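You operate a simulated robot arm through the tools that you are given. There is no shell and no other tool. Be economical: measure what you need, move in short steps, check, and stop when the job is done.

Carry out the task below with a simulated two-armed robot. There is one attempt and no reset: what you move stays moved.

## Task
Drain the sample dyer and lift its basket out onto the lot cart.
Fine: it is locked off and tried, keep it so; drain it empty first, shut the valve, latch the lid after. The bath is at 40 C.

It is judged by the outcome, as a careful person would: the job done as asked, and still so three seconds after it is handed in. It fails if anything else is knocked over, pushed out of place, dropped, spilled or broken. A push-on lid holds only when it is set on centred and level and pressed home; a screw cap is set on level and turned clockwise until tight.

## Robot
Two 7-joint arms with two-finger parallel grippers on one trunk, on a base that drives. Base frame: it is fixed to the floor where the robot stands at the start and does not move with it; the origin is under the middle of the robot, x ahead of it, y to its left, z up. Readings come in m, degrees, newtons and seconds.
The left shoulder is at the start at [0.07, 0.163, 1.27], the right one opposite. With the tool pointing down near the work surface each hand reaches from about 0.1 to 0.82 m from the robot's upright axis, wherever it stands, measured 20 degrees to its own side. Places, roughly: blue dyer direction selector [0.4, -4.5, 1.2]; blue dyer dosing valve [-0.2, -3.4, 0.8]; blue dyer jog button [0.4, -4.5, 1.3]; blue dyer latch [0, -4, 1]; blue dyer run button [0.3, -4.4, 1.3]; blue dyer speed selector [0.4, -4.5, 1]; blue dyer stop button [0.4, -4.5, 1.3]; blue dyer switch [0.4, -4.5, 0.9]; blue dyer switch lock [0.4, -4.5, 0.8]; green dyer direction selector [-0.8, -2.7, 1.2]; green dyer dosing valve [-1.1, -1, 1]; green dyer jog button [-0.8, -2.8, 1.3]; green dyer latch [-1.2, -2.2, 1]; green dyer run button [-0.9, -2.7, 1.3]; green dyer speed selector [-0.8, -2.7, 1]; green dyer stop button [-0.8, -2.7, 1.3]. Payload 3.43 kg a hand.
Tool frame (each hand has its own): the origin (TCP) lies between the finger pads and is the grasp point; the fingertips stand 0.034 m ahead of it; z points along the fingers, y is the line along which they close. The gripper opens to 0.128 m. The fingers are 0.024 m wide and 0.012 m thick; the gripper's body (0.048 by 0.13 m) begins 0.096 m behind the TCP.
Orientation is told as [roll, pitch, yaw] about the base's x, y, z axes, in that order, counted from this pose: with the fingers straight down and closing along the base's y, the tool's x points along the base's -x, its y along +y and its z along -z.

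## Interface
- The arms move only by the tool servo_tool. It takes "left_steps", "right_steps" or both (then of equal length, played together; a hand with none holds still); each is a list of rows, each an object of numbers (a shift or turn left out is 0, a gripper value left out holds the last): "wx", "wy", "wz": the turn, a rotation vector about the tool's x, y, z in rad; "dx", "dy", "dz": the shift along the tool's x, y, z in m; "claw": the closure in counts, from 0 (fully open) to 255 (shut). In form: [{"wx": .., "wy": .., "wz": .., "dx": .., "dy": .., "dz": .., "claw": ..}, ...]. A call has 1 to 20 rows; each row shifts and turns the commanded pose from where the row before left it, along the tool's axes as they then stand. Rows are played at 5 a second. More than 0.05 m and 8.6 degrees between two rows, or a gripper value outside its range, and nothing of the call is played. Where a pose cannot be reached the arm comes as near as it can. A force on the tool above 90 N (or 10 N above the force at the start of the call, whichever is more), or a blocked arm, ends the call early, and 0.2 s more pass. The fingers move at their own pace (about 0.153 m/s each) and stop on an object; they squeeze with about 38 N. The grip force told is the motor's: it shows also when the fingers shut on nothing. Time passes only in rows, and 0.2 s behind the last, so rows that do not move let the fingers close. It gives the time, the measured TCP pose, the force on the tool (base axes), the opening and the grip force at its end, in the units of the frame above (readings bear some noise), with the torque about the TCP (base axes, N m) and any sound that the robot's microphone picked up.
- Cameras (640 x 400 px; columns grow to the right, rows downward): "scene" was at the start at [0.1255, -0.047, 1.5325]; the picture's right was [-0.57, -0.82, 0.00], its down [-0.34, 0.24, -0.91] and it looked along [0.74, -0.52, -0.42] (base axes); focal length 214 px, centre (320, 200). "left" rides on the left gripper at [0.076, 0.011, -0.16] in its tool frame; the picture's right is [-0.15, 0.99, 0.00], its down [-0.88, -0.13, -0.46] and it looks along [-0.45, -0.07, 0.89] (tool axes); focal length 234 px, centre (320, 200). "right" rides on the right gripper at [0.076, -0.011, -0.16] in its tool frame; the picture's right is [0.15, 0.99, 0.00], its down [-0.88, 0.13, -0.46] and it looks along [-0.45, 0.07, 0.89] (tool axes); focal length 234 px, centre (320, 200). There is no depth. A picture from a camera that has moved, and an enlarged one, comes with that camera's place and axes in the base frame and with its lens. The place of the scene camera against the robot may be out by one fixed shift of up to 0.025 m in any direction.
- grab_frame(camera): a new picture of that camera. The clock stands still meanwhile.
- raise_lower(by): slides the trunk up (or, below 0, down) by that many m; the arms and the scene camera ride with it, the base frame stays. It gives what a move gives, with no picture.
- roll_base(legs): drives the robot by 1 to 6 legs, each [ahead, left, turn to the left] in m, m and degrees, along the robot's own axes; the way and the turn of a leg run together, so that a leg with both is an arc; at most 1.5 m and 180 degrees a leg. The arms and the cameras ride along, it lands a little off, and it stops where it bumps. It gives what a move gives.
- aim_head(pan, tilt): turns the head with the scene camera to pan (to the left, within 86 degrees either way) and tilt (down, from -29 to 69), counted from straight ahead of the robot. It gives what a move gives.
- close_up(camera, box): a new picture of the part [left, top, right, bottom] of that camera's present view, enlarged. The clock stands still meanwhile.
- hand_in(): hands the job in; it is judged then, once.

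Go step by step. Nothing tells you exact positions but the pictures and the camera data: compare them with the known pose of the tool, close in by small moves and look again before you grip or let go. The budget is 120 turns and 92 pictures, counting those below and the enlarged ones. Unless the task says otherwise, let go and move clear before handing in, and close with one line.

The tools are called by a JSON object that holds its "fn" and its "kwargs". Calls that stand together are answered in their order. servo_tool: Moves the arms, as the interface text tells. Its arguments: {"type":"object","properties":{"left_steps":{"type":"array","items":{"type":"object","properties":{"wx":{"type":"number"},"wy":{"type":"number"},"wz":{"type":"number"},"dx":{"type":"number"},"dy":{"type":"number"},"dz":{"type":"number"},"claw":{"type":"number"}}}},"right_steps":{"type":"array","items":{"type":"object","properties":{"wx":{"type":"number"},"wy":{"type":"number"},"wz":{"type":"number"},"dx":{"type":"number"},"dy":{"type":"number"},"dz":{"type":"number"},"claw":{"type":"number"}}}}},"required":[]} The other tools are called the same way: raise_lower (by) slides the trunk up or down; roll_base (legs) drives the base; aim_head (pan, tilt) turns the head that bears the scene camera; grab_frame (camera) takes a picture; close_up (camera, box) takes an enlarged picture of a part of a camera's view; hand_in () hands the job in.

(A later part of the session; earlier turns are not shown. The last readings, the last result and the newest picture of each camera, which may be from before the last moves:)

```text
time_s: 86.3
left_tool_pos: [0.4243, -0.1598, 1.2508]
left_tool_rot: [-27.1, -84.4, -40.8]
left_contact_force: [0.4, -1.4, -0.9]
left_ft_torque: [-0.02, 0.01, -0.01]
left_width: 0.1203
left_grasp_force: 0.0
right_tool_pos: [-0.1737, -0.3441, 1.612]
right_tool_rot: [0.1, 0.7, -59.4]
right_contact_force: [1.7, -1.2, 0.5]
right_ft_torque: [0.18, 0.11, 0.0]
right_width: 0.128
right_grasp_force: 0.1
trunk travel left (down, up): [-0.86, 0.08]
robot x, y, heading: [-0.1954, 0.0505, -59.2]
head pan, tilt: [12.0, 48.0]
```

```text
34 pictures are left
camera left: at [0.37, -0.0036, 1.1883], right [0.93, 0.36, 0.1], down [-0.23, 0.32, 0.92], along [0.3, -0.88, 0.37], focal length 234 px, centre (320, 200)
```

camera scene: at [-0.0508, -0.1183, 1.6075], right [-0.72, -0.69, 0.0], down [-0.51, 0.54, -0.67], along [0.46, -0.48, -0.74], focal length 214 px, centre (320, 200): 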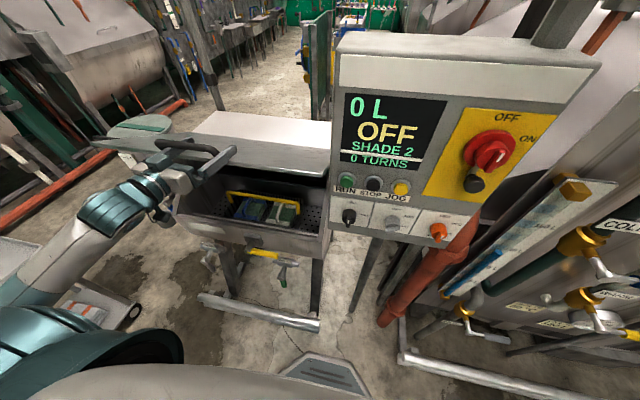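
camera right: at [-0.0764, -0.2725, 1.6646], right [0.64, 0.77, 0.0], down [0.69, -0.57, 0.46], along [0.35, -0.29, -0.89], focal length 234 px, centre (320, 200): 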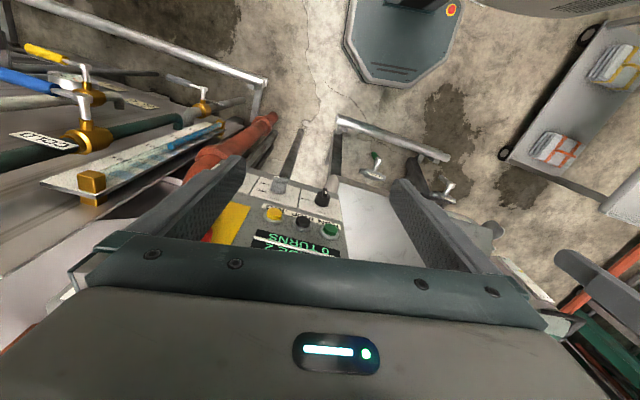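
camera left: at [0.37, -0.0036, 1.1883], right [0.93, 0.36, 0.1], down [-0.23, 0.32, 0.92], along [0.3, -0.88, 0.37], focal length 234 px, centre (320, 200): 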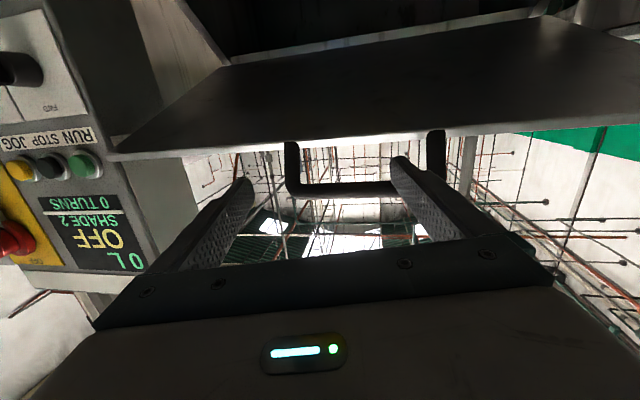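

Free. I reverse a bit more, lower the trunk, and test rolling the left hand 90° so the fingers close vertically.

{"fn": "roll_base", "kwargs": {"legs": [[-0.08, 0, 0]]}}

{"fn": "raise_lower", "kwargs": {"by": -0.22}}

{"fn": "servo_tool", "kwargs": {"left_steps": [{"wz": -0.14, "claw": 150}, {"wz": -0.14}, {"wz": -0.14}, {"wz": -0.14}, {"wz": -0.14}, {"wz": -0.14}, {"wz": -0.14}, {"wz": -0.14}, {"wz": -0.14}, {"wz": -0.14}, {"wz": -0.14}, {}]}}

{"fn": "grab_frame", "kwargs": {"camera": "left"}}

```text
time_s: 87.4
left_tool_pos: [0.3818, -0.0858, 1.2536]
left_tool_rot: [-27.9, -84.6, -39.9]
left_contact_force: [0.7, -0.7, -0.9]
left_ft_torque: [0.0, -0.01, -0.02]
left_width: 0.1204
left_grasp_force: 0.1
right_tool_pos: [-0.2173, -0.2685, 1.6134]
right_tool_rot: [0.1, 0.5, -59.5]
right_contact_force: [-0.1, -0.7, -0.1]
right_ft_torque: [0.11, 0.04, 0.01]
right_width: 0.1278
right_grasp_force: 0.0
trunk travel left (down, up): [-0.86, 0.08]
robot x, y, heading: [-0.2366, 0.1212, -59.1]
head pan, tilt: [12.0, 48.0]
```

```text
time_s: 89.7
left_tool_pos: [0.3786, -0.0813, 1.0348]
left_tool_rot: [-29.1, -84.9, -38.9]
left_contact_force: [0.1, -0.1, -0.4]
left_ft_torque: [0.02, 0.0, 0.02]
left_width: 0.1202
left_grasp_force: 0.1
right_tool_pos: [-0.2212, -0.2624, 1.3948]
right_tool_rot: [0.0, 0.2, -59.5]
right_contact_force: [1.5, 0.1, 0.0]
right_ft_torque: [-0.02, 0.0, -0.03]
right_width: 0.1278
right_grasp_force: 0.0
trunk travel left (down, up): [-0.64, 0.3]
robot x, y, heading: [-0.2369, 0.1257, -59.4]
head pan, tilt: [12.0, 48.0]
```

```text
time_s: 92.3
left_tool_pos: [0.3818, -0.0833, 1.0349]
left_tool_rot: [-85.5, 0.9, 22.0]
left_contact_force: [0.2, -0.2, 0.7]
left_ft_torque: [-0.02, 0.0, 0.01]
left_width: 0.0527
left_grasp_force: 0.0
left hand out of reach, approached as far as the arm can: row 1
right_tool_pos: [-0.2208, -0.2635, 1.3953]
right_tool_rot: [0.1, 0.3, -59.5]
right_contact_force: [-0.8, -0.6, -0.8]
right_ft_torque: [-0.01, 0.0, 0.03]
right_width: 0.128
right_grasp_force: 0.0
trunk travel left (down, up): [-0.64, 0.3]
robot x, y, heading: [-0.2374, 0.1182, -59.2]
head pan, tilt: [12.0, 48.0]
```

```text
33 pictures are left
camera left: at [0.2521, 0.0366, 1.0361], right [0.09, 0.12, -0.99], down [0.65, 0.74, 0.15], along [0.75, -0.66, -0.01], focal length 234 px, centre (320, 200)
```

left: 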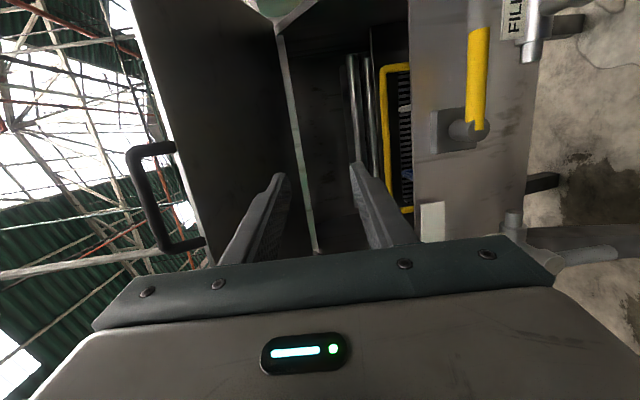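

This rolled view shows the bail well: centre near world (0.60, -0.41, 0.86), about rim height, so I must come over the rim at a slant. I drive nearer and pitch the hand down.

{"fn": "roll_base", "kwargs": {"legs": [[0.13, 0.137, 0]]}}

{"fn": "servo_tool", "kwargs": {"left_steps": [{"wy": -0.1}, {"wy": -0.1}, {"wx": -0.1}, {"wx": -0.1}, {"wx": -0.1}, {"wx": -0.1}, {"wx": -0.1}, {"wx": -0.1}, {"wx": -0.1}, {}]}}

{"fn": "grab_frame", "kwargs": {"camera": "left"}}

{"fn": "grab_frame", "kwargs": {"camera": "scene"}}

```text
time_s: 93.8
left_tool_pos: [0.5662, -0.1233, 1.0338]
left_tool_rot: [-85.5, 0.6, 22.1]
left_contact_force: [0.1, 0.5, -0.2]
left_ft_torque: [0.03, -0.01, -0.01]
left_width: 0.0528
left_grasp_force: 0.0
right_tool_pos: [-0.0357, -0.3039, 1.3946]
right_tool_rot: [0.1, 0.2, -59.5]
right_contact_force: [0.1, -0.1, 0.2]
right_ft_torque: [0.01, 0.04, -0.02]
right_width: 0.1282
right_grasp_force: 0.1
trunk travel left (down, up): [-0.64, 0.3]
robot x, y, heading: [-0.0534, 0.0812, -59.1]
head pan, tilt: [12.0, 48.0]
```

```text
time_s: 96.0
left_tool_pos: [0.6021, -0.1315, 1.0196]
left_tool_rot: [-45.3, -0.2, 33.4]
left_contact_force: [-0.5, 0.2, 0.1]
left_ft_torque: [-0.01, -0.03, -0.02]
left_width: 0.0527
left_grasp_force: 0.0
left hand out of reach, approached as far as the arm can: row 1, 2, 3
right_tool_pos: [-0.0365, -0.3032, 1.3956]
right_tool_rot: [0.1, 0.2, -59.4]
right_contact_force: [-1.0, 0.7, -0.2]
right_ft_torque: [0.0, 0.01, -0.02]
right_width: 0.1281
right_grasp_force: 0.1
trunk travel left (down, up): [-0.64, 0.3]
robot x, y, heading: [-0.0504, 0.0793, -59.3]
head pan, tilt: [12.0, 48.0]
```

```text
32 pictures are left
camera left: at [0.4724, -0.0731, 1.1232], right [-0.26, 0.66, -0.7], down [0.6, 0.68, 0.42], along [0.75, -0.32, -0.58], focal length 234 px, centre (320, 200)
```

left: 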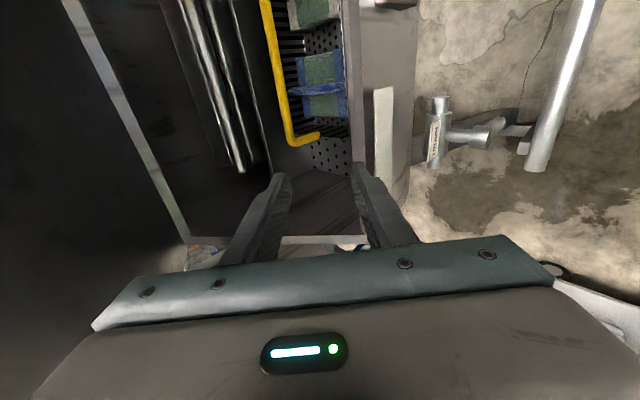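

```text
31 pictures are left
camera scene: at [0.0263, -0.0145, 1.3875], right [-0.73, -0.68, 0.0], down [-0.51, 0.55, -0.67], along [0.45, -0.49, -0.74], focal length 214 px, centre (320, 200)
```

scene: 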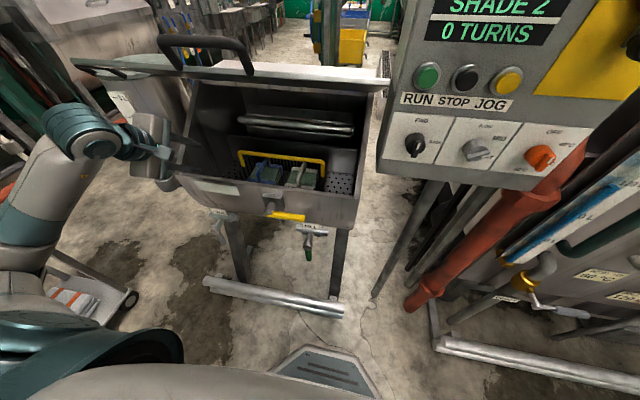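

Bail centre fixes at (0.60, -0.415, 0.862). I drive 0.07 m nearer, then move the hand over the bail, stopping 0.08 m short to check.

{"fn": "roll_base", "kwargs": {"legs": [[0.07, 0, 0]]}}

{"fn": "servo_tool", "kwargs": {"left_steps": [{"dx": 0.04, "claw": 110}, {"dx": 0.04}, {"dx": 0.04}, {"dx": 0.035}, {"dz": 0.04}, {"dz": 0.04}, {"dz": 0.04}, {"dz": 0.03}, {}]}}

{"fn": "grab_frame", "kwargs": {"camera": "left"}}

{"fn": "grab_frame", "kwargs": {"camera": "scene"}}

```text
time_s: 97.1
left_tool_pos: [0.6373, -0.1907, 1.0198]
left_tool_rot: [-45.3, -0.2, 33.5]
left_contact_force: [0.4, 0.1, -0.1]
left_ft_torque: [-0.01, 0.01, 0.01]
left_width: 0.0524
left_grasp_force: 0.0
right_tool_pos: [-0.0019, -0.3624, 1.3946]
right_tool_rot: [0.2, 0.3, -59.4]
right_contact_force: [-0.9, 0.1, -1.1]
right_ft_torque: [0.06, -0.03, 0.01]
right_width: 0.128
right_grasp_force: 0.0
trunk travel left (down, up): [-0.64, 0.3]
robot x, y, heading: [-0.0186, 0.0191, -59.4]
head pan, tilt: [12.0, 48.0]
```

```text
time_s: 99.1
left_tool_pos: [0.5795, -0.3798, 0.915]
left_tool_rot: [-45.4, -0.2, 33.4]
left_contact_force: [-0.3, 0.2, -0.7]
left_ft_torque: [0.0, 0.01, 0.0]
left_width: 0.073
left_grasp_force: 0.1
left hand out of reach, approached as far as the arm can: row 3, 4
right_tool_pos: [-0.002, -0.3632, 1.3948]
right_tool_rot: [0.1, 0.2, -59.4]
right_contact_force: [0.9, 0.3, -1.2]
right_ft_torque: [-0.01, -0.01, -0.01]
right_width: 0.1277
right_grasp_force: 0.1
trunk travel left (down, up): [-0.64, 0.3]
robot x, y, heading: [-0.0144, 0.022, -59.3]
head pan, tilt: [12.0, 48.0]
```

```text
30 pictures are left
camera left: at [0.4505, -0.3203, 1.0182], right [-0.26, 0.66, -0.7], down [0.6, 0.68, 0.42], along [0.75, -0.32, -0.58], focal length 234 px, centre (320, 200)
```

left: 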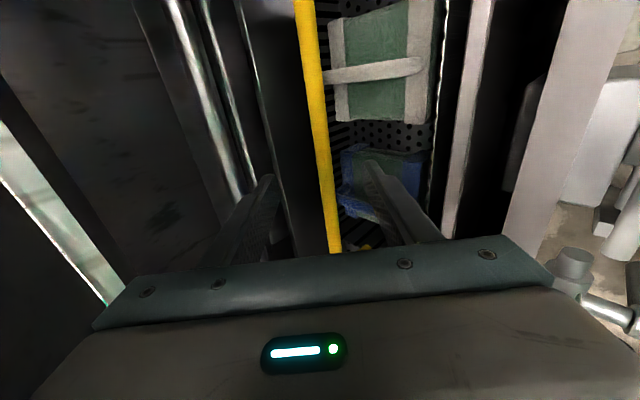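

```text
29 pictures are left
camera scene: at [0.061, -0.074, 1.3875], right [-0.73, -0.68, 0.0], down [-0.5, 0.55, -0.67], along [0.45, -0.49, -0.74], focal length 214 px, centre (320, 200)
```

scene: 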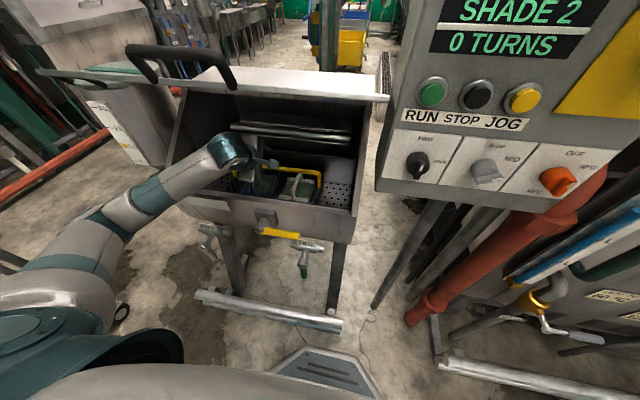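

The bail lies squarely between the fingers, about 0.065 m ahead. I narrow the opening, advance slowly and close.

{"fn": "servo_tool", "kwargs": {"left_steps": [{"dy": 0.009, "claw": 150}, {"dz": 0.02}, {"dz": 0.02}, {"dz": 0.018}, {}]}}

{"fn": "grab_frame", "kwargs": {"camera": "left"}}

```text
time_s: 100.3
left_tool_pos: [0.5998, -0.409, 0.8672]
left_tool_rot: [-45.3, -0.3, 33.6]
left_contact_force: [-0.6, -1.0, -0.2]
left_ft_torque: [0.02, -0.04, 0.02]
left_width: 0.0527
left_grasp_force: 0.0
right_tool_pos: [-0.0013, -0.3619, 1.3949]
right_tool_rot: [0.1, 0.1, -59.4]
right_contact_force: [-0.4, 0.2, -0.3]
right_ft_torque: [-0.02, 0.0, 0.01]
right_width: 0.128
right_grasp_force: 0.0
trunk travel left (down, up): [-0.64, 0.3]
robot x, y, heading: [-0.0183, 0.0203, -59.2]
head pan, tilt: [12.0, 48.0]
```

```text
28 pictures are left
camera left: at [0.4704, -0.3496, 0.971], right [-0.26, 0.66, -0.7], down [0.61, 0.68, 0.42], along [0.75, -0.32, -0.58], focal length 234 px, centre (320, 200)
```

left: 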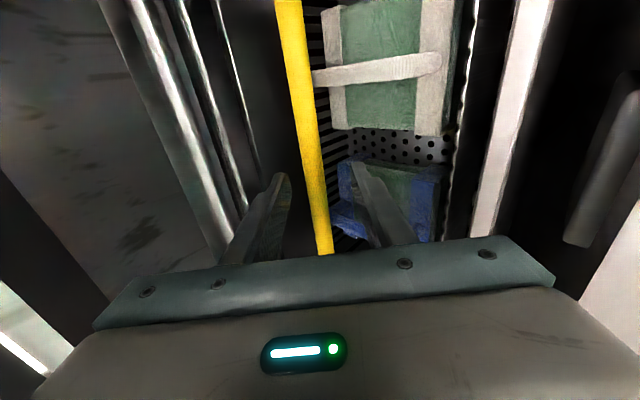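

{"fn": "servo_tool", "kwargs": {"left_steps": [{"dz": 0.006, "claw": 255}, {}, {}, {}, {}]}}

{"fn": "grab_frame", "kwargs": {"camera": "left"}}

```text
time_s: 101.5
left_tool_pos: [0.6022, -0.4105, 0.8697]
left_tool_rot: [-45.8, -0.2, 33.5]
left_contact_force: [7.6, -3.5, 34.8]
left_ft_torque: [-0.74, -0.83, -0.68]
left_width: 0.0172
left_grasp_force: 37.8
right_tool_pos: [-0.0036, -0.3614, 1.3961]
right_tool_rot: [0.2, 0.1, -59.5]
right_contact_force: [0.4, 0.0, -0.1]
right_ft_torque: [0.0, 0.03, 0.02]
right_width: 0.1279
right_grasp_force: 0.1
trunk travel left (down, up): [-0.64, 0.3]
robot x, y, heading: [-0.0189, 0.0214, -59.1]
head pan, tilt: [12.0, 48.0]
```

```text
27 pictures are left
camera left: at [0.4719, -0.352, 0.9716], right [-0.26, 0.66, -0.71], down [0.6, 0.68, 0.41], along [0.76, -0.32, -0.57], focal length 234 px, centre (320, 200)
```

left: 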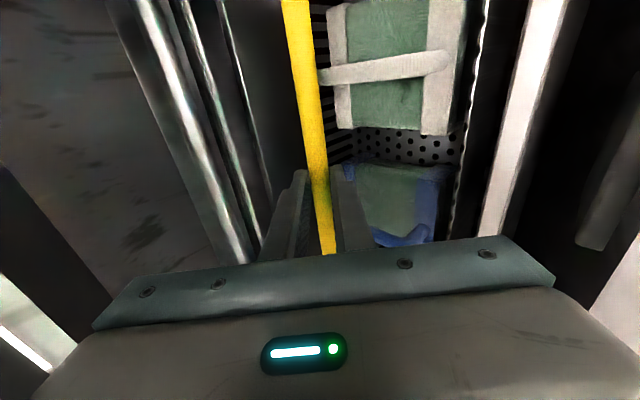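

Gripped (17 mm). I lift vertically a little and read the weight.

{"fn": "servo_tool", "kwargs": {"left_steps": [{"dy": -0.007, "dz": -0.007}, {"dy": -0.007, "dz": -0.007}, {"dy": -0.009, "dz": -0.009}, {"dy": -0.009, "dz": -0.009}, {"dy": -0.009, "dz": -0.009}, {}, {}]}}

{"fn": "grab_frame", "kwargs": {"camera": "scene"}}

```text
time_s: 103.1
left_tool_pos: [0.602, -0.4122, 0.9231]
left_tool_rot: [-45.3, -0.1, 33.4]
left_contact_force: [1.0, -0.2, -0.2]
left_ft_torque: [0.02, -0.03, -0.02]
left_width: 0.0001
left_grasp_force: 33.0
right_tool_pos: [-0.0014, -0.3635, 1.3943]
right_tool_rot: [0.1, 0.3, -59.4]
right_contact_force: [0.1, -0.5, 0.7]
right_ft_torque: [0.0, -0.01, 0.0]
right_width: 0.1278
right_grasp_force: 0.0
trunk travel left (down, up): [-0.64, 0.3]
robot x, y, heading: [-0.0175, 0.0191, -59.1]
head pan, tilt: [12.0, 48.0]
```

```text
26 pictures are left
camera scene: at [0.0617, -0.0743, 1.3875], right [-0.73, -0.68, 0.0], down [-0.5, 0.55, -0.67], along [0.45, -0.49, -0.74], focal length 214 px, centre (320, 200)
```

scene: 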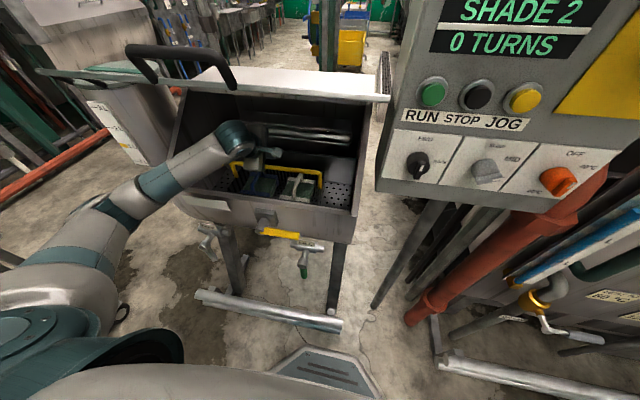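

The grip was only at the fingertips and it slipped off without moving the basket. I reopen and go in about 0.03 m deeper.

{"fn": "servo_tool", "kwargs": {"left_steps": [{"dz": -0.03, "claw": 145}, {"dy": 0.02}, {"dy": 0.021}, {"dz": 0.025}, {"dz": 0.025}, {"dz": 0.02}, {"dz": 0.015}, {"dz": 0.013}, {}]}}

{"fn": "grab_frame", "kwargs": {"camera": "left"}}

```text
time_s: 105.1
left_tool_pos: [0.6145, -0.4287, 0.8451]
left_tool_rot: [-45.3, -0.1, 33.6]
left_contact_force: [-0.1, -0.7, -0.3]
left_ft_torque: [-0.01, 0.02, 0.02]
left_width: 0.0555
left_grasp_force: 0.2
right_tool_pos: [-0.0012, -0.3637, 1.3958]
right_tool_rot: [0.1, 0.3, -59.4]
right_contact_force: [0.0, -0.3, -0.7]
right_ft_torque: [-0.03, 0.0, 0.03]
right_width: 0.128
right_grasp_force: 0.1
trunk travel left (down, up): [-0.64, 0.3]
robot x, y, heading: [-0.0179, 0.0202, -59.1]
head pan, tilt: [12.0, 48.0]
```

```text
25 pictures are left
camera left: at [0.4837, -0.3688, 0.9483], right [-0.26, 0.66, -0.7], down [0.6, 0.68, 0.42], along [0.75, -0.32, -0.58], focal length 234 px, centre (320, 200)
```

left: 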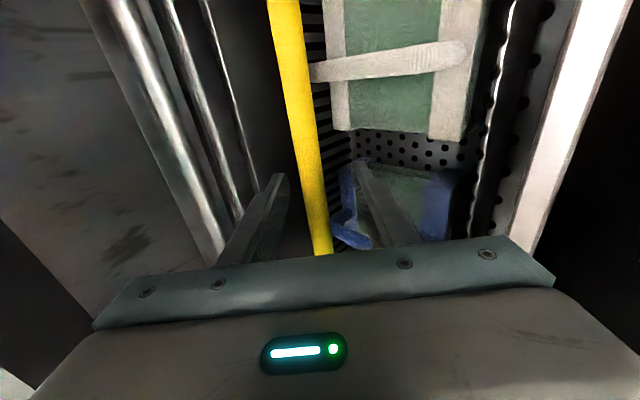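

Still about 0.02 m short by apparent bail thickness; I advance that and close.

{"fn": "servo_tool", "kwargs": {"left_steps": [{"dy": -0.004, "dz": 0.006}, {"dz": 0.006}, {"dz": 0.006}, {}, {"claw": 255}, {}, {}, {}, {}]}}

{"fn": "grab_frame", "kwargs": {"camera": "left"}}

```text
time_s: 107.1
left_tool_pos: [0.6225, -0.4415, 0.8355]
left_tool_rot: [-45.5, -0.1, 33.4]
left_contact_force: [2.0, -1.1, 0.8]
left_ft_torque: [0.25, -0.31, -0.33]
left_width: 0.0174
left_grasp_force: 38.4
right_tool_pos: [0.0007, -0.3623, 1.3946]
right_tool_rot: [0.0, 0.2, -59.4]
right_contact_force: [-0.8, 0.2, 0.0]
right_ft_torque: [0.0, -0.01, -0.06]
right_width: 0.1279
right_grasp_force: 0.1
trunk travel left (down, up): [-0.64, 0.3]
robot x, y, heading: [-0.0161, 0.02, -59.2]
head pan, tilt: [12.0, 48.0]
```

```text
24 pictures are left
camera left: at [0.492, -0.3823, 0.9388], right [-0.26, 0.66, -0.7], down [0.6, 0.68, 0.42], along [0.75, -0.32, -0.58], focal length 234 px, centre (320, 200)
```

left: 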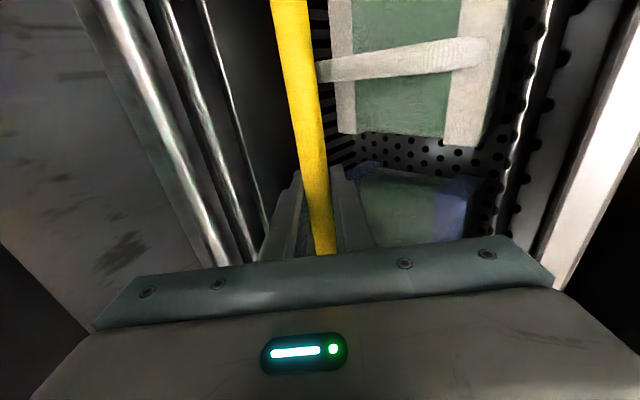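

Solid grip on the bail centre. Lift slowly.

{"fn": "servo_tool", "kwargs": {"left_steps": [{"dy": -0.006, "dz": -0.006}, {"dy": -0.006, "dz": -0.006}, {"dy": -0.008, "dz": -0.008}, {"dy": -0.008, "dz": -0.008}, {"dy": -0.008, "dz": -0.008}, {}, {}]}}

{"fn": "grab_frame", "kwargs": {"camera": "scene"}}

```text
time_s: 108.7
left_tool_pos: [0.6209, -0.4415, 0.8842]
left_tool_rot: [-45.4, -0.2, 33.5]
left_contact_force: [-0.4, -0.5, -10.6]
left_ft_torque: [-0.05, -0.03, -0.01]
left_width: 0.0174
left_grasp_force: 38.3
right_tool_pos: [0.001, -0.3635, 1.3942]
right_tool_rot: [-0.1, 0.3, -59.4]
right_contact_force: [-0.3, 0.3, 0.2]
right_ft_torque: [0.01, -0.01, -0.02]
right_width: 0.1279
right_grasp_force: 0.0
trunk travel left (down, up): [-0.64, 0.3]
robot x, y, heading: [-0.0184, 0.0204, -59.3]
head pan, tilt: [12.0, 48.0]
```

```text
23 pictures are left
camera scene: at [0.0626, -0.075, 1.3873], right [-0.73, -0.68, 0.0], down [-0.51, 0.55, -0.67], along [0.45, -0.49, -0.74], focal length 214 px, centre (320, 200)
```

scene: 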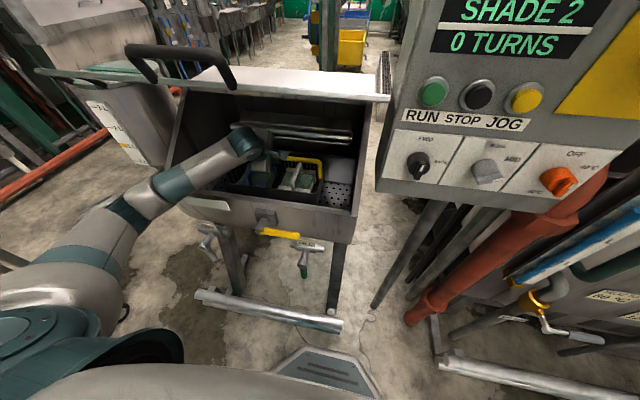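

Basket hangs at about 1.1 kg. I continue up while levelling the hand so it stays clear of the lid.

{"fn": "servo_tool", "kwargs": {"left_steps": [{"dy": -0.0103, "dz": -0.0103, "wx": 0.05}, {"dy": -0.0108, "dz": -0.0097, "wx": 0.05}, {"dy": -0.0113, "dz": -0.0091, "wx": 0.05}, {"dy": -0.0117, "dz": -0.0086, "wx": 0.05}, {"dy": -0.012, "dz": -0.008, "wx": 0.05}, {"dy": -0.0125, "dz": -0.0074, "wx": 0.05}, {"dy": -0.0128, "dz": -0.0068, "wx": 0.05}, {}, {}]}}

{"fn": "grab_frame", "kwargs": {"camera": "scene"}}

{"fn": "grab_frame", "kwargs": {"camera": "left"}}

```text
time_s: 110.7
left_tool_pos: [0.6215, -0.4411, 0.9871]
left_tool_rot: [-65.3, -0.2, 33.5]
left_contact_force: [0.1, -0.9, -11.1]
left_ft_torque: [0.06, 0.08, 0.0]
left_width: 0.0177
left_grasp_force: 38.2
right_tool_pos: [-0.0007, -0.3645, 1.3949]
right_tool_rot: [0.1, 0.3, -59.4]
right_contact_force: [0.0, 0.6, 0.9]
right_ft_torque: [-0.01, 0.0, 0.01]
right_width: 0.1282
right_grasp_force: 0.2
trunk travel left (down, up): [-0.64, 0.3]
robot x, y, heading: [-0.0188, 0.0204, -59.2]
head pan, tilt: [12.0, 48.0]
```

```text
22 pictures are left
camera scene: at [0.0627, -0.075, 1.3873], right [-0.73, -0.68, 0.0], down [-0.51, 0.55, -0.67], along [0.45, -0.49, -0.74], focal length 214 px, centre (320, 200)
```

scene: 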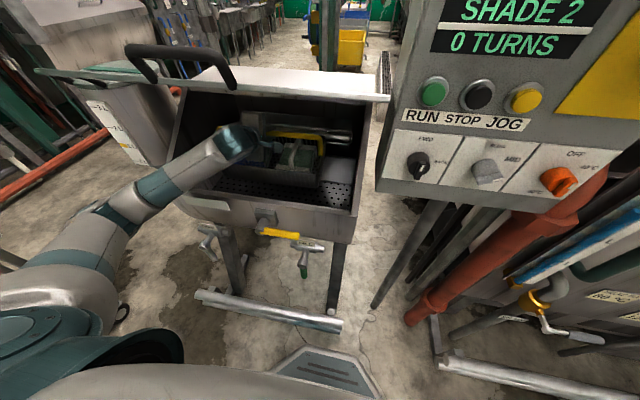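

```text
21 pictures are left
camera left: at [0.4764, -0.3588, 1.0427], right [-0.1, 0.43, -0.9], down [0.54, 0.79, 0.31], along [0.84, -0.45, -0.31], focal length 234 px, centre (320, 200)
```

left: 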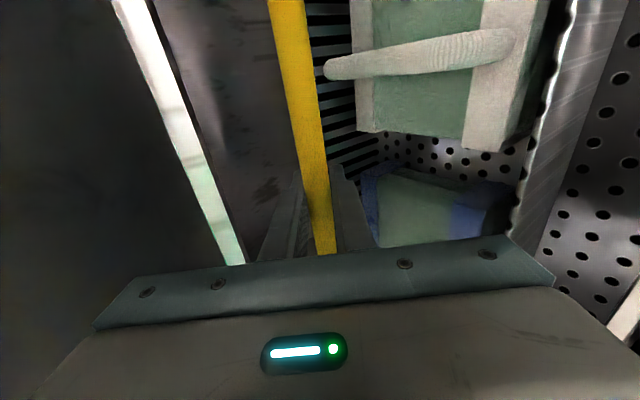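

I pull the basket toward the front of the tub (still inside), then lift further with the hand nearly level.

{"fn": "servo_tool", "kwargs": {"left_steps": [{"dy": 0.0068, "dz": -0.0145}, {"dy": 0.0068, "dz": -0.0145}, {"dy": 0.0068, "dz": -0.0145}, {"dy": 0.0068, "dz": -0.0145}, {}]}}

{"fn": "servo_tool", "kwargs": {"left_steps": [{"dy": -0.0142, "dz": -0.0066, "wx": 0.037}, {"dy": -0.0145, "dz": -0.0061, "wx": 0.037}, {"dy": -0.0147, "dz": -0.0056, "wx": 0.037}, {"dy": -0.0149, "dz": -0.0051, "wx": 0.037}, {"dy": -0.0151, "dz": -0.0045, "wx": 0.037}, {"dy": -0.0152, "dz": -0.0039, "wx": 0.037}, {"dy": -0.0154, "dz": -0.0033, "wx": 0.037}, {}, {}]}}

{"fn": "close_up", "kwargs": {"camera": "scene", "box": [140, 40, 400, 260]}}

```text
time_s: 111.9
left_tool_pos: [0.5904, -0.3941, 0.9864]
left_tool_rot: [-65.0, -0.1, 33.4]
left_contact_force: [0.3, 0.5, -10.6]
left_ft_torque: [0.0, 0.02, 0.03]
left_width: 0.0174
left_grasp_force: 38.0
left hand out of reach, approached as far as the arm can: row 4
right_tool_pos: [-0.0001, -0.3643, 1.3933]
right_tool_rot: [0.2, 0.3, -59.4]
right_contact_force: [-0.1, 0.4, 0.2]
right_ft_torque: [-0.01, 0.01, -0.03]
right_width: 0.128
right_grasp_force: 0.0
trunk travel left (down, up): [-0.64, 0.3]
robot x, y, heading: [-0.0178, 0.0254, -59.3]
head pan, tilt: [12.0, 48.0]
```

```text
time_s: 113.9
left_tool_pos: [0.6237, -0.3643, 1.0174]
left_tool_rot: [-72.1, 0.0, 32.8]
left_contact_force: [0.2, -1.0, -10.7]
left_ft_torque: [0.06, 0.08, -0.01]
left_width: 0.0174
left_grasp_force: 37.9
left hand out of reach, approached as far as the arm can: row 1, 2, 3, 4, 5, 6, 7
right_tool_pos: [-0.001, -0.3643, 1.3953]
right_tool_rot: [0.2, 0.3, -59.5]
right_contact_force: [-0.5, 0.8, -0.3]
right_ft_torque: [-0.03, 0.0, 0.03]
right_width: 0.128
right_grasp_force: 0.0
trunk travel left (down, up): [-0.64, 0.3]
robot x, y, heading: [-0.0178, 0.02, -59.3]
head pan, tilt: [12.0, 48.0]
```

```text
1.82 times, centred on (270, 150) of scene
camera zoom: at [0.0626, -0.0751, 1.3873], right [-0.73, -0.68, 0.0], down [-0.51, 0.55, -0.67], along [0.45, -0.49, -0.74], focal length 390 px, centre (411, 291)
```

zoom: 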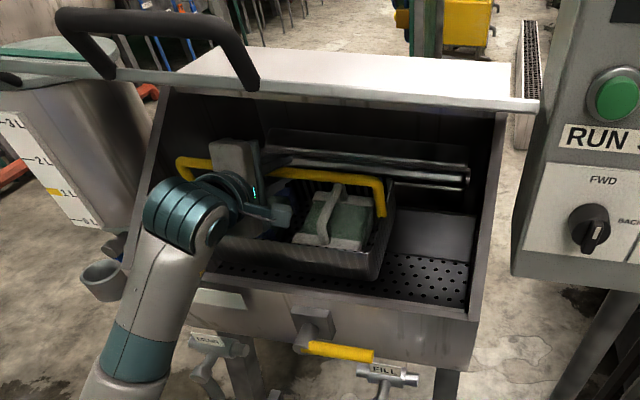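

The arm is at its limit for levelling, so I use the trunk to lift and the base to pull: small alternating moves.

{"fn": "raise_lower", "kwargs": {"by": 0.03}}

{"fn": "roll_base", "kwargs": {"legs": [[-0.03, 0, 0]]}}

{"fn": "raise_lower", "kwargs": {"by": 0.045}}

{"fn": "grab_frame", "kwargs": {"camera": "scene"}}

{"fn": "grab_frame", "kwargs": {"camera": "left"}}

```text
time_s: 114.6
left_tool_pos: [0.6242, -0.364, 1.0467]
left_tool_rot: [-72.1, 0.0, 32.9]
left_contact_force: [-0.2, 0.2, -9.9]
left_ft_torque: [0.04, 0.07, 0.0]
left_width: 0.0175
left_grasp_force: 38.2
right_tool_pos: [0.0013, -0.3635, 1.4239]
right_tool_rot: [0.1, 0.3, -59.5]
right_contact_force: [-0.1, 0.8, -0.3]
right_ft_torque: [0.01, 0.01, -0.01]
right_width: 0.128
right_grasp_force: 0.1
trunk travel left (down, up): [-0.67, 0.27]
robot x, y, heading: [-0.0185, 0.0207, -59.2]
head pan, tilt: [12.0, 48.0]
```

```text
time_s: 115.4
left_tool_pos: [0.6106, -0.3416, 1.0437]
left_tool_rot: [-71.8, 0.0, 32.8]
left_contact_force: [0.3, -1.0, -10.5]
left_ft_torque: [-0.11, 0.02, -0.02]
left_width: 0.0171
left_grasp_force: 37.8
right_tool_pos: [-0.012, -0.3427, 1.4237]
right_tool_rot: [0.1, 0.6, -59.4]
right_contact_force: [-0.5, -1.7, 0.6]
right_ft_torque: [0.05, 0.04, 0.02]
right_width: 0.1281
right_grasp_force: 0.0
trunk travel left (down, up): [-0.67, 0.27]
robot x, y, heading: [-0.0335, 0.0451, -59.3]
head pan, tilt: [12.0, 48.0]
```

```text
time_s: 116.3
left_tool_pos: [0.6102, -0.3393, 1.0919]
left_tool_rot: [-72.0, 0.0, 32.8]
left_contact_force: [-0.3, 0.2, -11.2]
left_ft_torque: [-0.07, 0.04, 0.0]
left_width: 0.0174
left_grasp_force: 38.0
right_tool_pos: [-0.0149, -0.3398, 1.4695]
right_tool_rot: [0.0, 0.4, -59.5]
right_contact_force: [0.2, -0.2, 0.3]
right_ft_torque: [0.0, -0.02, 0.0]
right_width: 0.1278
right_grasp_force: 0.2
trunk travel left (down, up): [-0.715, 0.225]
robot x, y, heading: [-0.0311, 0.0465, -59.1]
head pan, tilt: [12.0, 48.0]
```

```text
19 pictures are left
camera scene: at [0.0479, -0.0501, 1.4623], right [-0.73, -0.68, 0.0], down [-0.51, 0.55, -0.67], along [0.45, -0.49, -0.74], focal length 214 px, centre (320, 200)
```

scene: 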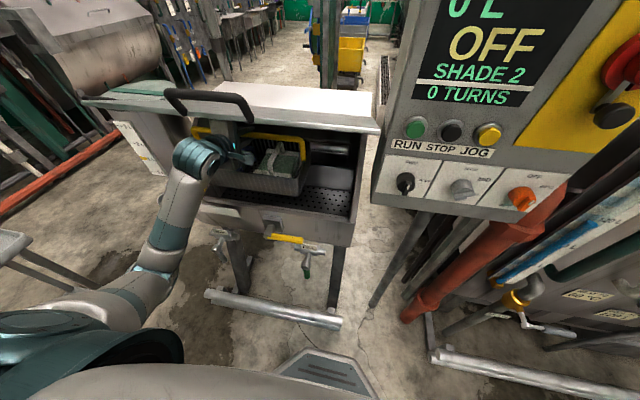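

```text
18 pictures are left
camera left: at [0.4617, -0.2498, 1.1299], right [-0.04, 0.34, -0.94], down [0.53, 0.81, 0.26], along [0.85, -0.49, -0.21], focal length 234 px, centre (320, 200)
```

left: 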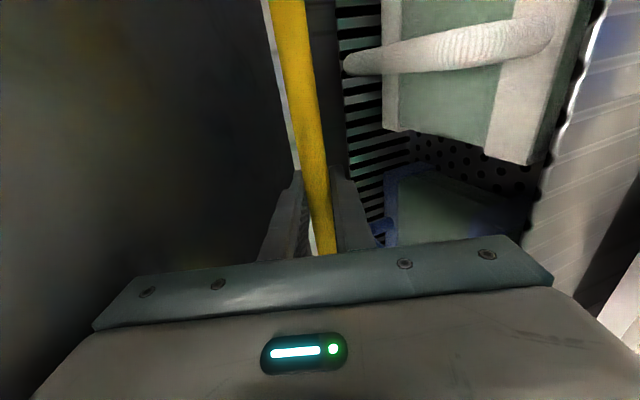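

The basket bottom looks to be above the rim (~0.93 vs 0.87). I reverse the base carefully.

{"fn": "roll_base", "kwargs": {"legs": [[-0.06, 0, 0], [-0.12, 0, 0]]}}

{"fn": "grab_frame", "kwargs": {"camera": "scene"}}

```text
time_s: 118.1
left_tool_pos: [0.5174, -0.1843, 1.0915]
left_tool_rot: [-72.0, 0.0, 32.7]
left_contact_force: [0.3, -0.6, -10.0]
left_ft_torque: [-0.04, -0.01, -0.02]
left_width: 0.0175
left_grasp_force: 38.1
right_tool_pos: [-0.1059, -0.1846, 1.4697]
right_tool_rot: [0.2, 0.3, -59.5]
right_contact_force: [-0.4, 0.6, 0.0]
right_ft_torque: [-0.04, -0.01, -0.01]
right_width: 0.1279
right_grasp_force: 0.0
trunk travel left (down, up): [-0.715, 0.225]
robot x, y, heading: [-0.1257, 0.2006, -59.1]
head pan, tilt: [12.0, 48.0]
```

```text
17 pictures are left
camera scene: at [-0.0438, 0.1039, 1.4623], right [-0.73, -0.68, 0.0], down [-0.5, 0.55, -0.67], along [0.45, -0.49, -0.74], focal length 214 px, centre (320, 200)
```

scene: 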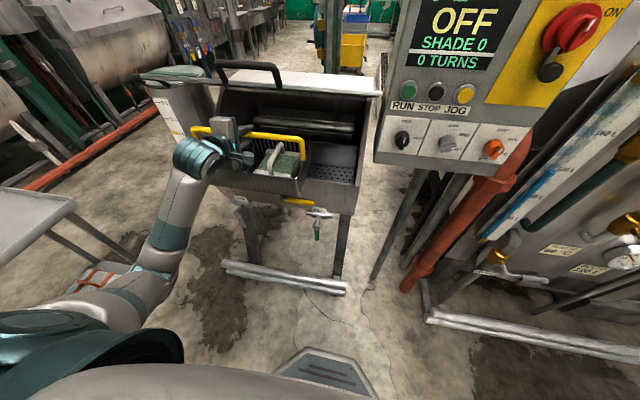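

The basket is fully out and hangs level. I back off a little and turn left towards the cart, then look at it.

{"fn": "roll_base", "kwargs": {"legs": [[-0.1, 0, 0], [0, 0, 68]]}}

{"fn": "aim_head", "kwargs": {"pan": 28, "tilt": 40}}

{"fn": "grab_frame", "kwargs": {"camera": "scene"}}

```text
time_s: 122.3
left_tool_pos: [0.4165, 0.7432, 1.0921]
left_tool_rot: [-71.9, 0.0, 101.4]
left_contact_force: [-0.4, 0.7, -9.8]
left_ft_torque: [-0.03, -0.07, -0.03]
left_width: 0.0174
left_grasp_force: 37.8
right_tool_pos: [0.1887, 0.1625, 1.4696]
right_tool_rot: [0.0, 0.3, 9.0]
right_contact_force: [1.0, -0.6, 0.2]
right_ft_torque: [0.02, 0.0, -0.01]
right_width: 0.1278
right_grasp_force: 0.1
trunk travel left (down, up): [-0.715, 0.225]
robot x, y, heading: [-0.1772, 0.2868, 8.9]
head pan, tilt: [12.0, 48.0]
```

```text
time_s: 123.0
left_tool_pos: [0.4165, 0.7435, 1.0916]
left_tool_rot: [-72.0, 0.0, 101.4]
left_contact_force: [0.3, 0.0, -10.7]
left_ft_torque: [0.02, -0.05, 0.01]
left_width: 0.0172
left_grasp_force: 37.6
right_tool_pos: [0.1876, 0.1613, 1.4688]
right_tool_rot: [0.0, 0.4, 9.0]
right_contact_force: [0.2, 0.0, -0.4]
right_ft_torque: [-0.01, 0.0, 0.01]
right_width: 0.128
right_grasp_force: 0.0
trunk travel left (down, up): [-0.715, 0.225]
robot x, y, heading: [-0.175, 0.2864, 9.1]
head pan, tilt: [28.0, 40.0]
```

```text
16 pictures are left
camera scene: at [-0.0575, 0.353, 1.4737], right [0.61, -0.8, 0.0], down [-0.51, -0.39, -0.77], along [0.61, 0.46, -0.64], focal length 214 px, centre (320, 200)
```

scene: 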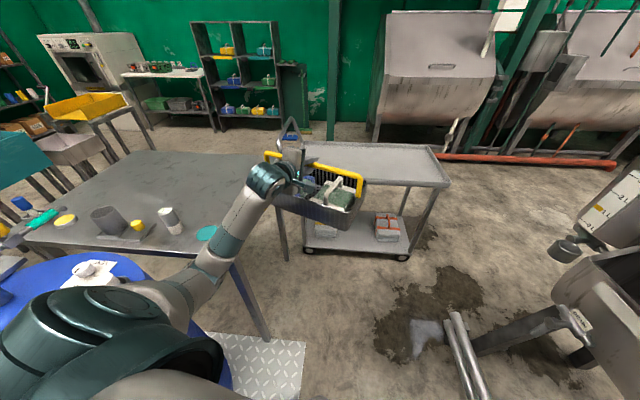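

Cart top measures z≈0.81, with centre near (1.05, 0.81); the basket just needs to go about 0.61 m straight ahead. I drive most of it and check.

{"fn": "roll_base", "kwargs": {"legs": [[0.3, 0, 0], [0.28, 0, 0]]}}

{"fn": "aim_head", "kwargs": {"pan": 35, "tilt": 48}}

{"fn": "grab_frame", "kwargs": {"camera": "scene"}}

{"fn": "grab_frame", "kwargs": {"camera": "left"}}

```text
time_s: 124.3
left_tool_pos: [0.4672, 0.7624, 1.0781]
left_tool_rot: [-70.0, -0.8, 103.3]
left_contact_force: [-0.4, -0.2, -11.4]
left_ft_torque: [0.04, -0.09, 0.01]
left_width: 0.0175
left_grasp_force: 38.0
right_tool_pos: [0.262, 0.1715, 1.4725]
right_tool_rot: [0.8, -0.2, 11.0]
right_contact_force: [2.5, 0.1, -1.2]
right_ft_torque: [0.04, 0.15, -0.04]
right_width: 0.1278
right_grasp_force: 0.1
trunk travel left (down, up): [-0.715, 0.225]
robot x, y, heading: [-0.0957, 0.2992, 11.0]
head pan, tilt: [28.0, 40.0]
stopped in leg 1: the robot was blocked; the commanded pose is now the measured one
```

```text
time_s: 125.0
left_tool_pos: [0.4655, 0.7607, 1.0832]
left_tool_rot: [-70.8, -0.3, 102.9]
left_contact_force: [0.5, 0.3, -10.8]
left_ft_torque: [0.01, 0.0, 0.06]
left_width: 0.0175
left_grasp_force: 37.9
right_tool_pos: [0.2536, 0.1726, 1.4735]
right_tool_rot: [0.6, -0.6, 11.1]
right_contact_force: [0.1, 0.0, -0.5]
right_ft_torque: [0.0, -0.04, -0.02]
right_width: 0.128
right_grasp_force: 0.1
trunk travel left (down, up): [-0.715, 0.225]
robot x, y, heading: [-0.0915, 0.2965, 11.2]
head pan, tilt: [35.0, 48.0]
```

```text
15 pictures are left
camera scene: at [-0.0079, 0.3581, 1.4647], right [0.72, -0.69, 0.0], down [-0.51, -0.53, -0.68], along [0.47, 0.49, -0.73], focal length 214 px, centre (320, 200)
```

scene: 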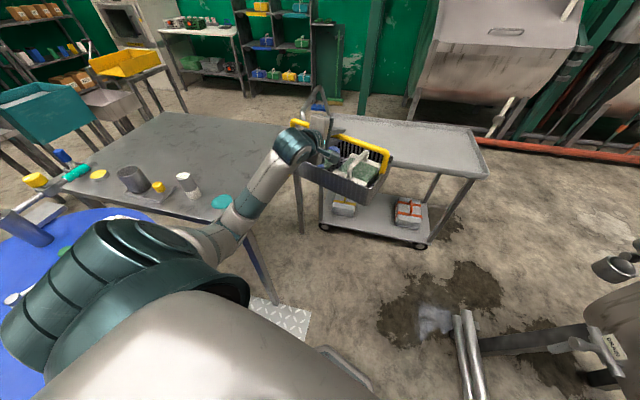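

```text
14 pictures are left
camera left: at [0.3332, 0.6509, 1.1246], right [-0.35, 0.07, -0.93], down [-0.57, 0.77, 0.28], along [0.74, 0.63, -0.23], focal length 234 px, centre (320, 200)
```

left: 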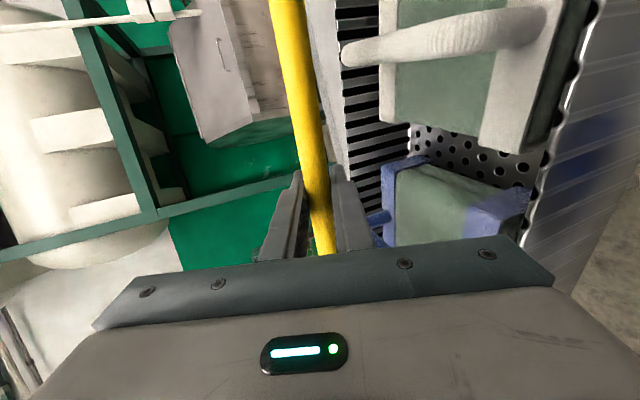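

Something on the left (elbow near the bench corner, or the floor plate) stopped the drive. I back off, sidestep right by 0.12 m, and go around it.

{"fn": "roll_base", "kwargs": {"legs": [[-0.05, 0, 0], [0, -0.13, 0], [0.28, 0, 0]]}}

{"fn": "grab_frame", "kwargs": {"camera": "scene"}}

```text
time_s: 128.3
left_tool_pos: [0.7272, 0.6867, 1.0715]
left_tool_rot: [-70.0, 0.2, 102.9]
left_contact_force: [-0.3, -0.9, -10.6]
left_ft_torque: [0.03, -0.06, 0.03]
left_width: 0.0174
left_grasp_force: 37.7
right_tool_pos: [0.5203, 0.1021, 1.4718]
right_tool_rot: [0.1, 0.1, 10.8]
right_contact_force: [0.3, 0.2, 0.0]
right_ft_torque: [-0.02, 0.01, 0.01]
right_width: 0.128
right_grasp_force: 0.1
trunk travel left (down, up): [-0.715, 0.225]
robot x, y, heading: [0.1499, 0.2185, 11.3]
head pan, tilt: [35.0, 48.0]
```

```text
13 pictures are left
camera scene: at [0.2576, 0.2894, 1.4625], right [0.72, -0.69, 0.0], down [-0.52, -0.54, -0.67], along [0.46, 0.48, -0.74], focal length 214 px, centre (320, 200)
```

scene: 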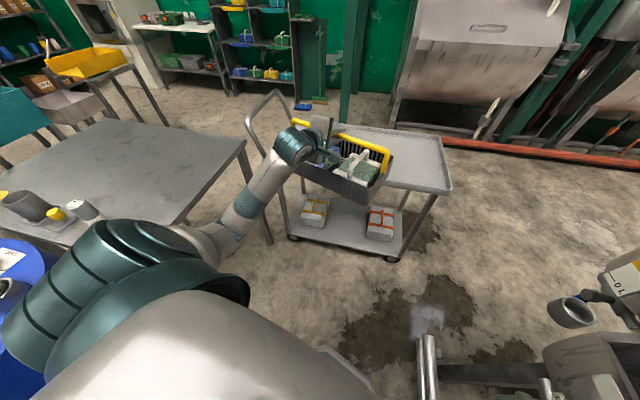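

Clear path now; the basket bottom (~0.91) is above the cart top (~0.81). I drive diagonally over the cart.

{"fn": "roll_base", "kwargs": {"legs": [[0.25, 0.1, 0], [0.05, 0, 0]]}}

{"fn": "grab_frame", "kwargs": {"camera": "scene"}}

```text
time_s: 130.7
left_tool_pos: [0.9999, 0.8406, 1.0747]
left_tool_rot: [-70.3, 0.1, 102.9]
left_contact_force: [-0.3, 0.5, -9.5]
left_ft_torque: [-0.02, -0.01, 0.02]
left_width: 0.0176
left_grasp_force: 38.1
right_tool_pos: [0.7887, 0.2547, 1.4717]
right_tool_rot: [0.1, -0.2, 10.8]
right_contact_force: [-0.8, -0.3, -0.3]
right_ft_torque: [0.05, -0.07, 0.03]
right_width: 0.1281
right_grasp_force: 0.1
trunk travel left (down, up): [-0.715, 0.225]
robot x, y, heading: [0.4303, 0.369, 11.1]
head pan, tilt: [35.0, 48.0]
```

```text
12 pictures are left
camera scene: at [0.5271, 0.4428, 1.4631], right [0.72, -0.69, 0.0], down [-0.51, -0.53, -0.67], along [0.47, 0.48, -0.74], focal length 214 px, centre (320, 200)
```

scene: 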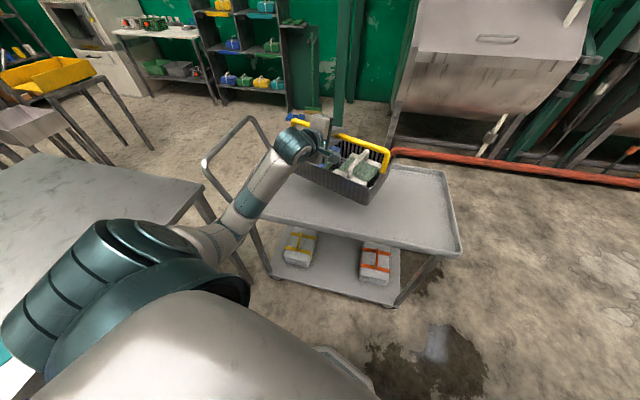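

I nudge 0.055 m further onto the cart and lower with the trunk.

{"fn": "roll_base", "kwargs": {"legs": [[0.055, 0.022, 0]]}}

{"fn": "raise_lower", "kwargs": {"by": -0.07}}

{"fn": "grab_frame", "kwargs": {"camera": "scene"}}

```text
time_s: 131.7
left_tool_pos: [1.0504, 0.8709, 1.0737]
left_tool_rot: [-70.2, 0.0, 102.7]
left_contact_force: [-0.7, 0.6, -10.1]
left_ft_torque: [-0.02, -0.02, -0.01]
left_width: 0.0173
left_grasp_force: 37.7
right_tool_pos: [0.8378, 0.2874, 1.4721]
right_tool_rot: [0.2, -0.2, 10.8]
right_contact_force: [0.3, 0.5, 0.3]
right_ft_torque: [0.01, -0.05, 0.01]
right_width: 0.1277
right_grasp_force: 0.1
trunk travel left (down, up): [-0.715, 0.225]
robot x, y, heading: [0.4786, 0.402, 10.9]
head pan, tilt: [35.0, 48.0]
```

```text
time_s: 132.8
left_tool_pos: [1.0528, 0.8716, 1.0017]
left_tool_rot: [-70.0, 0.2, 102.7]
left_contact_force: [-0.5, -0.2, -10.5]
left_ft_torque: [0.0, -0.01, -0.04]
left_width: 0.0174
left_grasp_force: 38.3
right_tool_pos: [0.8421, 0.2873, 1.401]
right_tool_rot: [0.2, -0.1, 10.8]
right_contact_force: [0.9, -0.5, 0.5]
right_ft_torque: [0.02, -0.02, 0.0]
right_width: 0.1281
right_grasp_force: 0.0
trunk travel left (down, up): [-0.645, 0.295]
robot x, y, heading: [0.4769, 0.4031, 11.1]
head pan, tilt: [35.0, 48.0]
```

```text
11 pictures are left
camera scene: at [0.581, 0.4753, 1.3925], right [0.72, -0.7, 0.0], down [-0.52, -0.53, -0.67], along [0.47, 0.48, -0.74], focal length 214 px, centre (320, 200)
```

scene: 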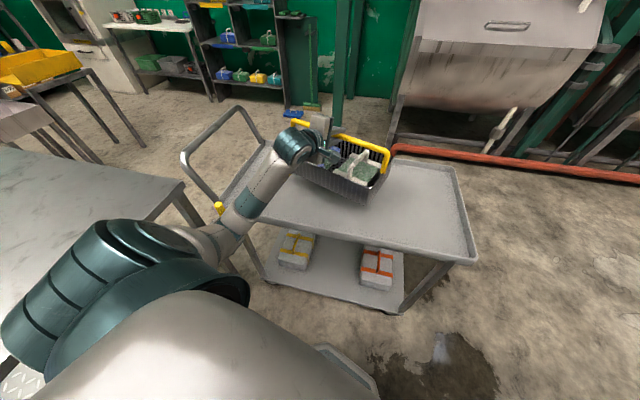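

{"fn": "raise_lower", "kwargs": {"by": -0.025}}

{"fn": "raise_lower", "kwargs": {"by": -0.015}}

{"fn": "close_up", "kwargs": {"camera": "scene", "box": [160, 80, 480, 280]}}

```text
time_s: 133.5
left_tool_pos: [1.0527, 0.8709, 0.9755]
left_tool_rot: [-70.0, 0.2, 102.8]
left_contact_force: [-0.1, -0.2, -10.1]
left_ft_torque: [-0.01, -0.06, 0.02]
left_width: 0.0176
left_grasp_force: 37.8
right_tool_pos: [0.8425, 0.2887, 1.3764]
right_tool_rot: [0.1, 0.0, 10.8]
right_contact_force: [-0.1, 0.7, 0.2]
right_ft_torque: [0.0, 0.02, 0.01]
right_width: 0.1284
right_grasp_force: 0.0
trunk travel left (down, up): [-0.62, 0.32]
robot x, y, heading: [0.4752, 0.4002, 10.9]
head pan, tilt: [35.0, 48.0]
```

```text
time_s: 134.1
left_tool_pos: [1.0512, 0.8708, 0.9614]
left_tool_rot: [-70.0, 0.3, 102.6]
left_contact_force: [-0.4, -0.5, -10.6]
left_ft_torque: [0.0, -0.03, -0.02]
left_width: 0.0175
left_grasp_force: 37.4
right_tool_pos: [0.8422, 0.2884, 1.3613]
right_tool_rot: [0.2, 0.0, 10.8]
right_contact_force: [0.0, 0.5, -0.9]
right_ft_torque: [-0.01, 0.01, 0.04]
right_width: 0.128
right_grasp_force: 0.1
trunk travel left (down, up): [-0.605, 0.335]
robot x, y, heading: [0.4811, 0.3998, 10.9]
head pan, tilt: [35.0, 48.0]
```

```text
2.00 times, centred on (320, 180) of scene
camera zoom: at [0.5813, 0.4756, 1.3524], right [0.72, -0.7, 0.0], down [-0.52, -0.53, -0.67], along [0.47, 0.48, -0.74], focal length 429 px, centre (320, 240)
```

zoom: 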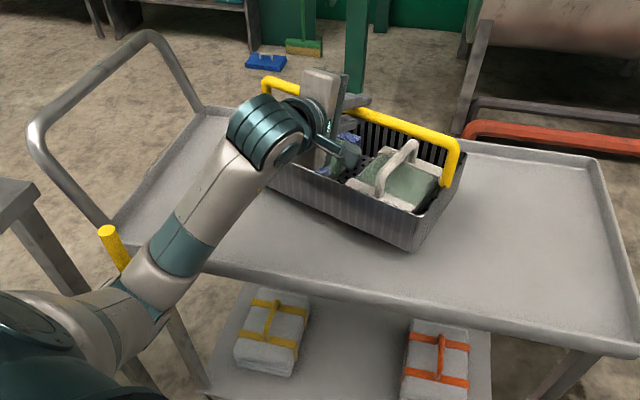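

{"fn": "raise_lower", "kwargs": {"by": -0.015}}

{"fn": "raise_lower", "kwargs": {"by": -0.012}}

```text
time_s: 134.7
left_tool_pos: [1.0512, 0.8712, 0.9463]
left_tool_rot: [-70.1, 0.2, 102.7]
left_contact_force: [-0.5, 0.8, -10.2]
left_ft_torque: [0.0, -0.04, -0.01]
left_width: 0.0174
left_grasp_force: 37.8
right_tool_pos: [0.8423, 0.2884, 1.346]
right_tool_rot: [0.2, -0.1, 10.9]
right_contact_force: [-0.6, -0.2, 0.2]
right_ft_torque: [0.02, 0.0, -0.01]
right_width: 0.1281
right_grasp_force: 0.0
trunk travel left (down, up): [-0.59, 0.35]
robot x, y, heading: [0.4784, 0.4059, 10.9]
head pan, tilt: [35.0, 48.0]
```

```text
time_s: 135.3
left_tool_pos: [1.0514, 0.8713, 0.9342]
left_tool_rot: [-70.0, 0.3, 102.6]
left_contact_force: [0.1, 0.5, -10.7]
left_ft_torque: [0.01, -0.02, -0.02]
left_width: 0.0175
left_grasp_force: 38.7
right_tool_pos: [0.8412, 0.2883, 1.3351]
right_tool_rot: [0.1, 0.0, 10.8]
right_contact_force: [-0.7, 0.0, 0.2]
right_ft_torque: [-0.02, 0.0, -0.02]
right_width: 0.1281
right_grasp_force: 0.0
trunk travel left (down, up): [-0.578, 0.362]
robot x, y, heading: [0.4756, 0.4035, 10.9]
head pan, tilt: [35.0, 48.0]
```

{"fn": "raise_lower", "kwargs": {"by": -0.012}}

{"fn": "raise_lower", "kwargs": {"by": -0.01}}

{"fn": "close_up", "kwargs": {"camera": "scene", "box": [160, 80, 480, 280]}}

```text
time_s: 135.9
left_tool_pos: [1.052, 0.8713, 0.9237]
left_tool_rot: [-69.9, 0.3, 102.7]
left_contact_force: [0.6, -0.2, -10.5]
left_ft_torque: [0.01, -0.04, -0.02]
left_width: 0.0175
left_grasp_force: 37.8
right_tool_pos: [0.8417, 0.2886, 1.3219]
right_tool_rot: [0.3, -0.1, 10.7]
right_contact_force: [0.2, 0.5, -1.0]
right_ft_torque: [0.04, 0.01, 0.01]
right_width: 0.128
right_grasp_force: 0.1
trunk travel left (down, up): [-0.566, 0.374]
robot x, y, heading: [0.4756, 0.4073, 10.8]
head pan, tilt: [35.0, 48.0]
```

```text
time_s: 136.5
left_tool_pos: [1.0517, 0.8721, 0.9125]
left_tool_rot: [-70.0, 0.2, 102.7]
left_contact_force: [0.7, -0.9, -8.4]
left_ft_torque: [0.28, -0.02, -0.06]
left_width: 0.0173
left_grasp_force: 38.2
right_tool_pos: [0.8415, 0.2869, 1.3114]
right_tool_rot: [0.1, 0.1, 10.8]
right_contact_force: [0.5, -0.2, -0.4]
right_ft_torque: [-0.01, -0.02, -0.01]
right_width: 0.128
right_grasp_force: 0.1
trunk travel left (down, up): [-0.556, 0.384]
robot x, y, heading: [0.4775, 0.4011, 10.9]
head pan, tilt: [35.0, 48.0]
```

```text
2.00 times, centred on (320, 180) of scene
camera zoom: at [0.5812, 0.4755, 1.3034], right [0.72, -0.7, 0.0], down [-0.52, -0.53, -0.67], along [0.47, 0.48, -0.74], focal length 429 px, centre (320, 240)
```

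zoom: 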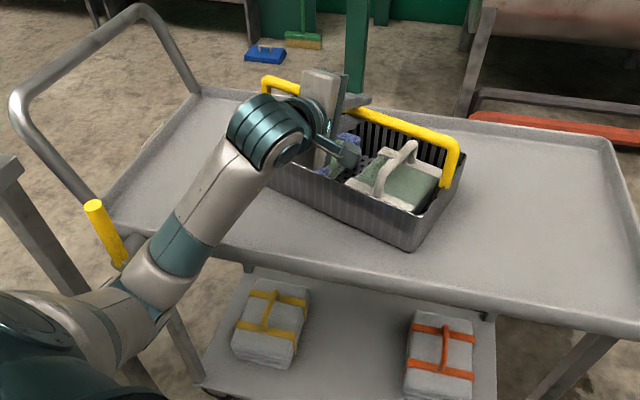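

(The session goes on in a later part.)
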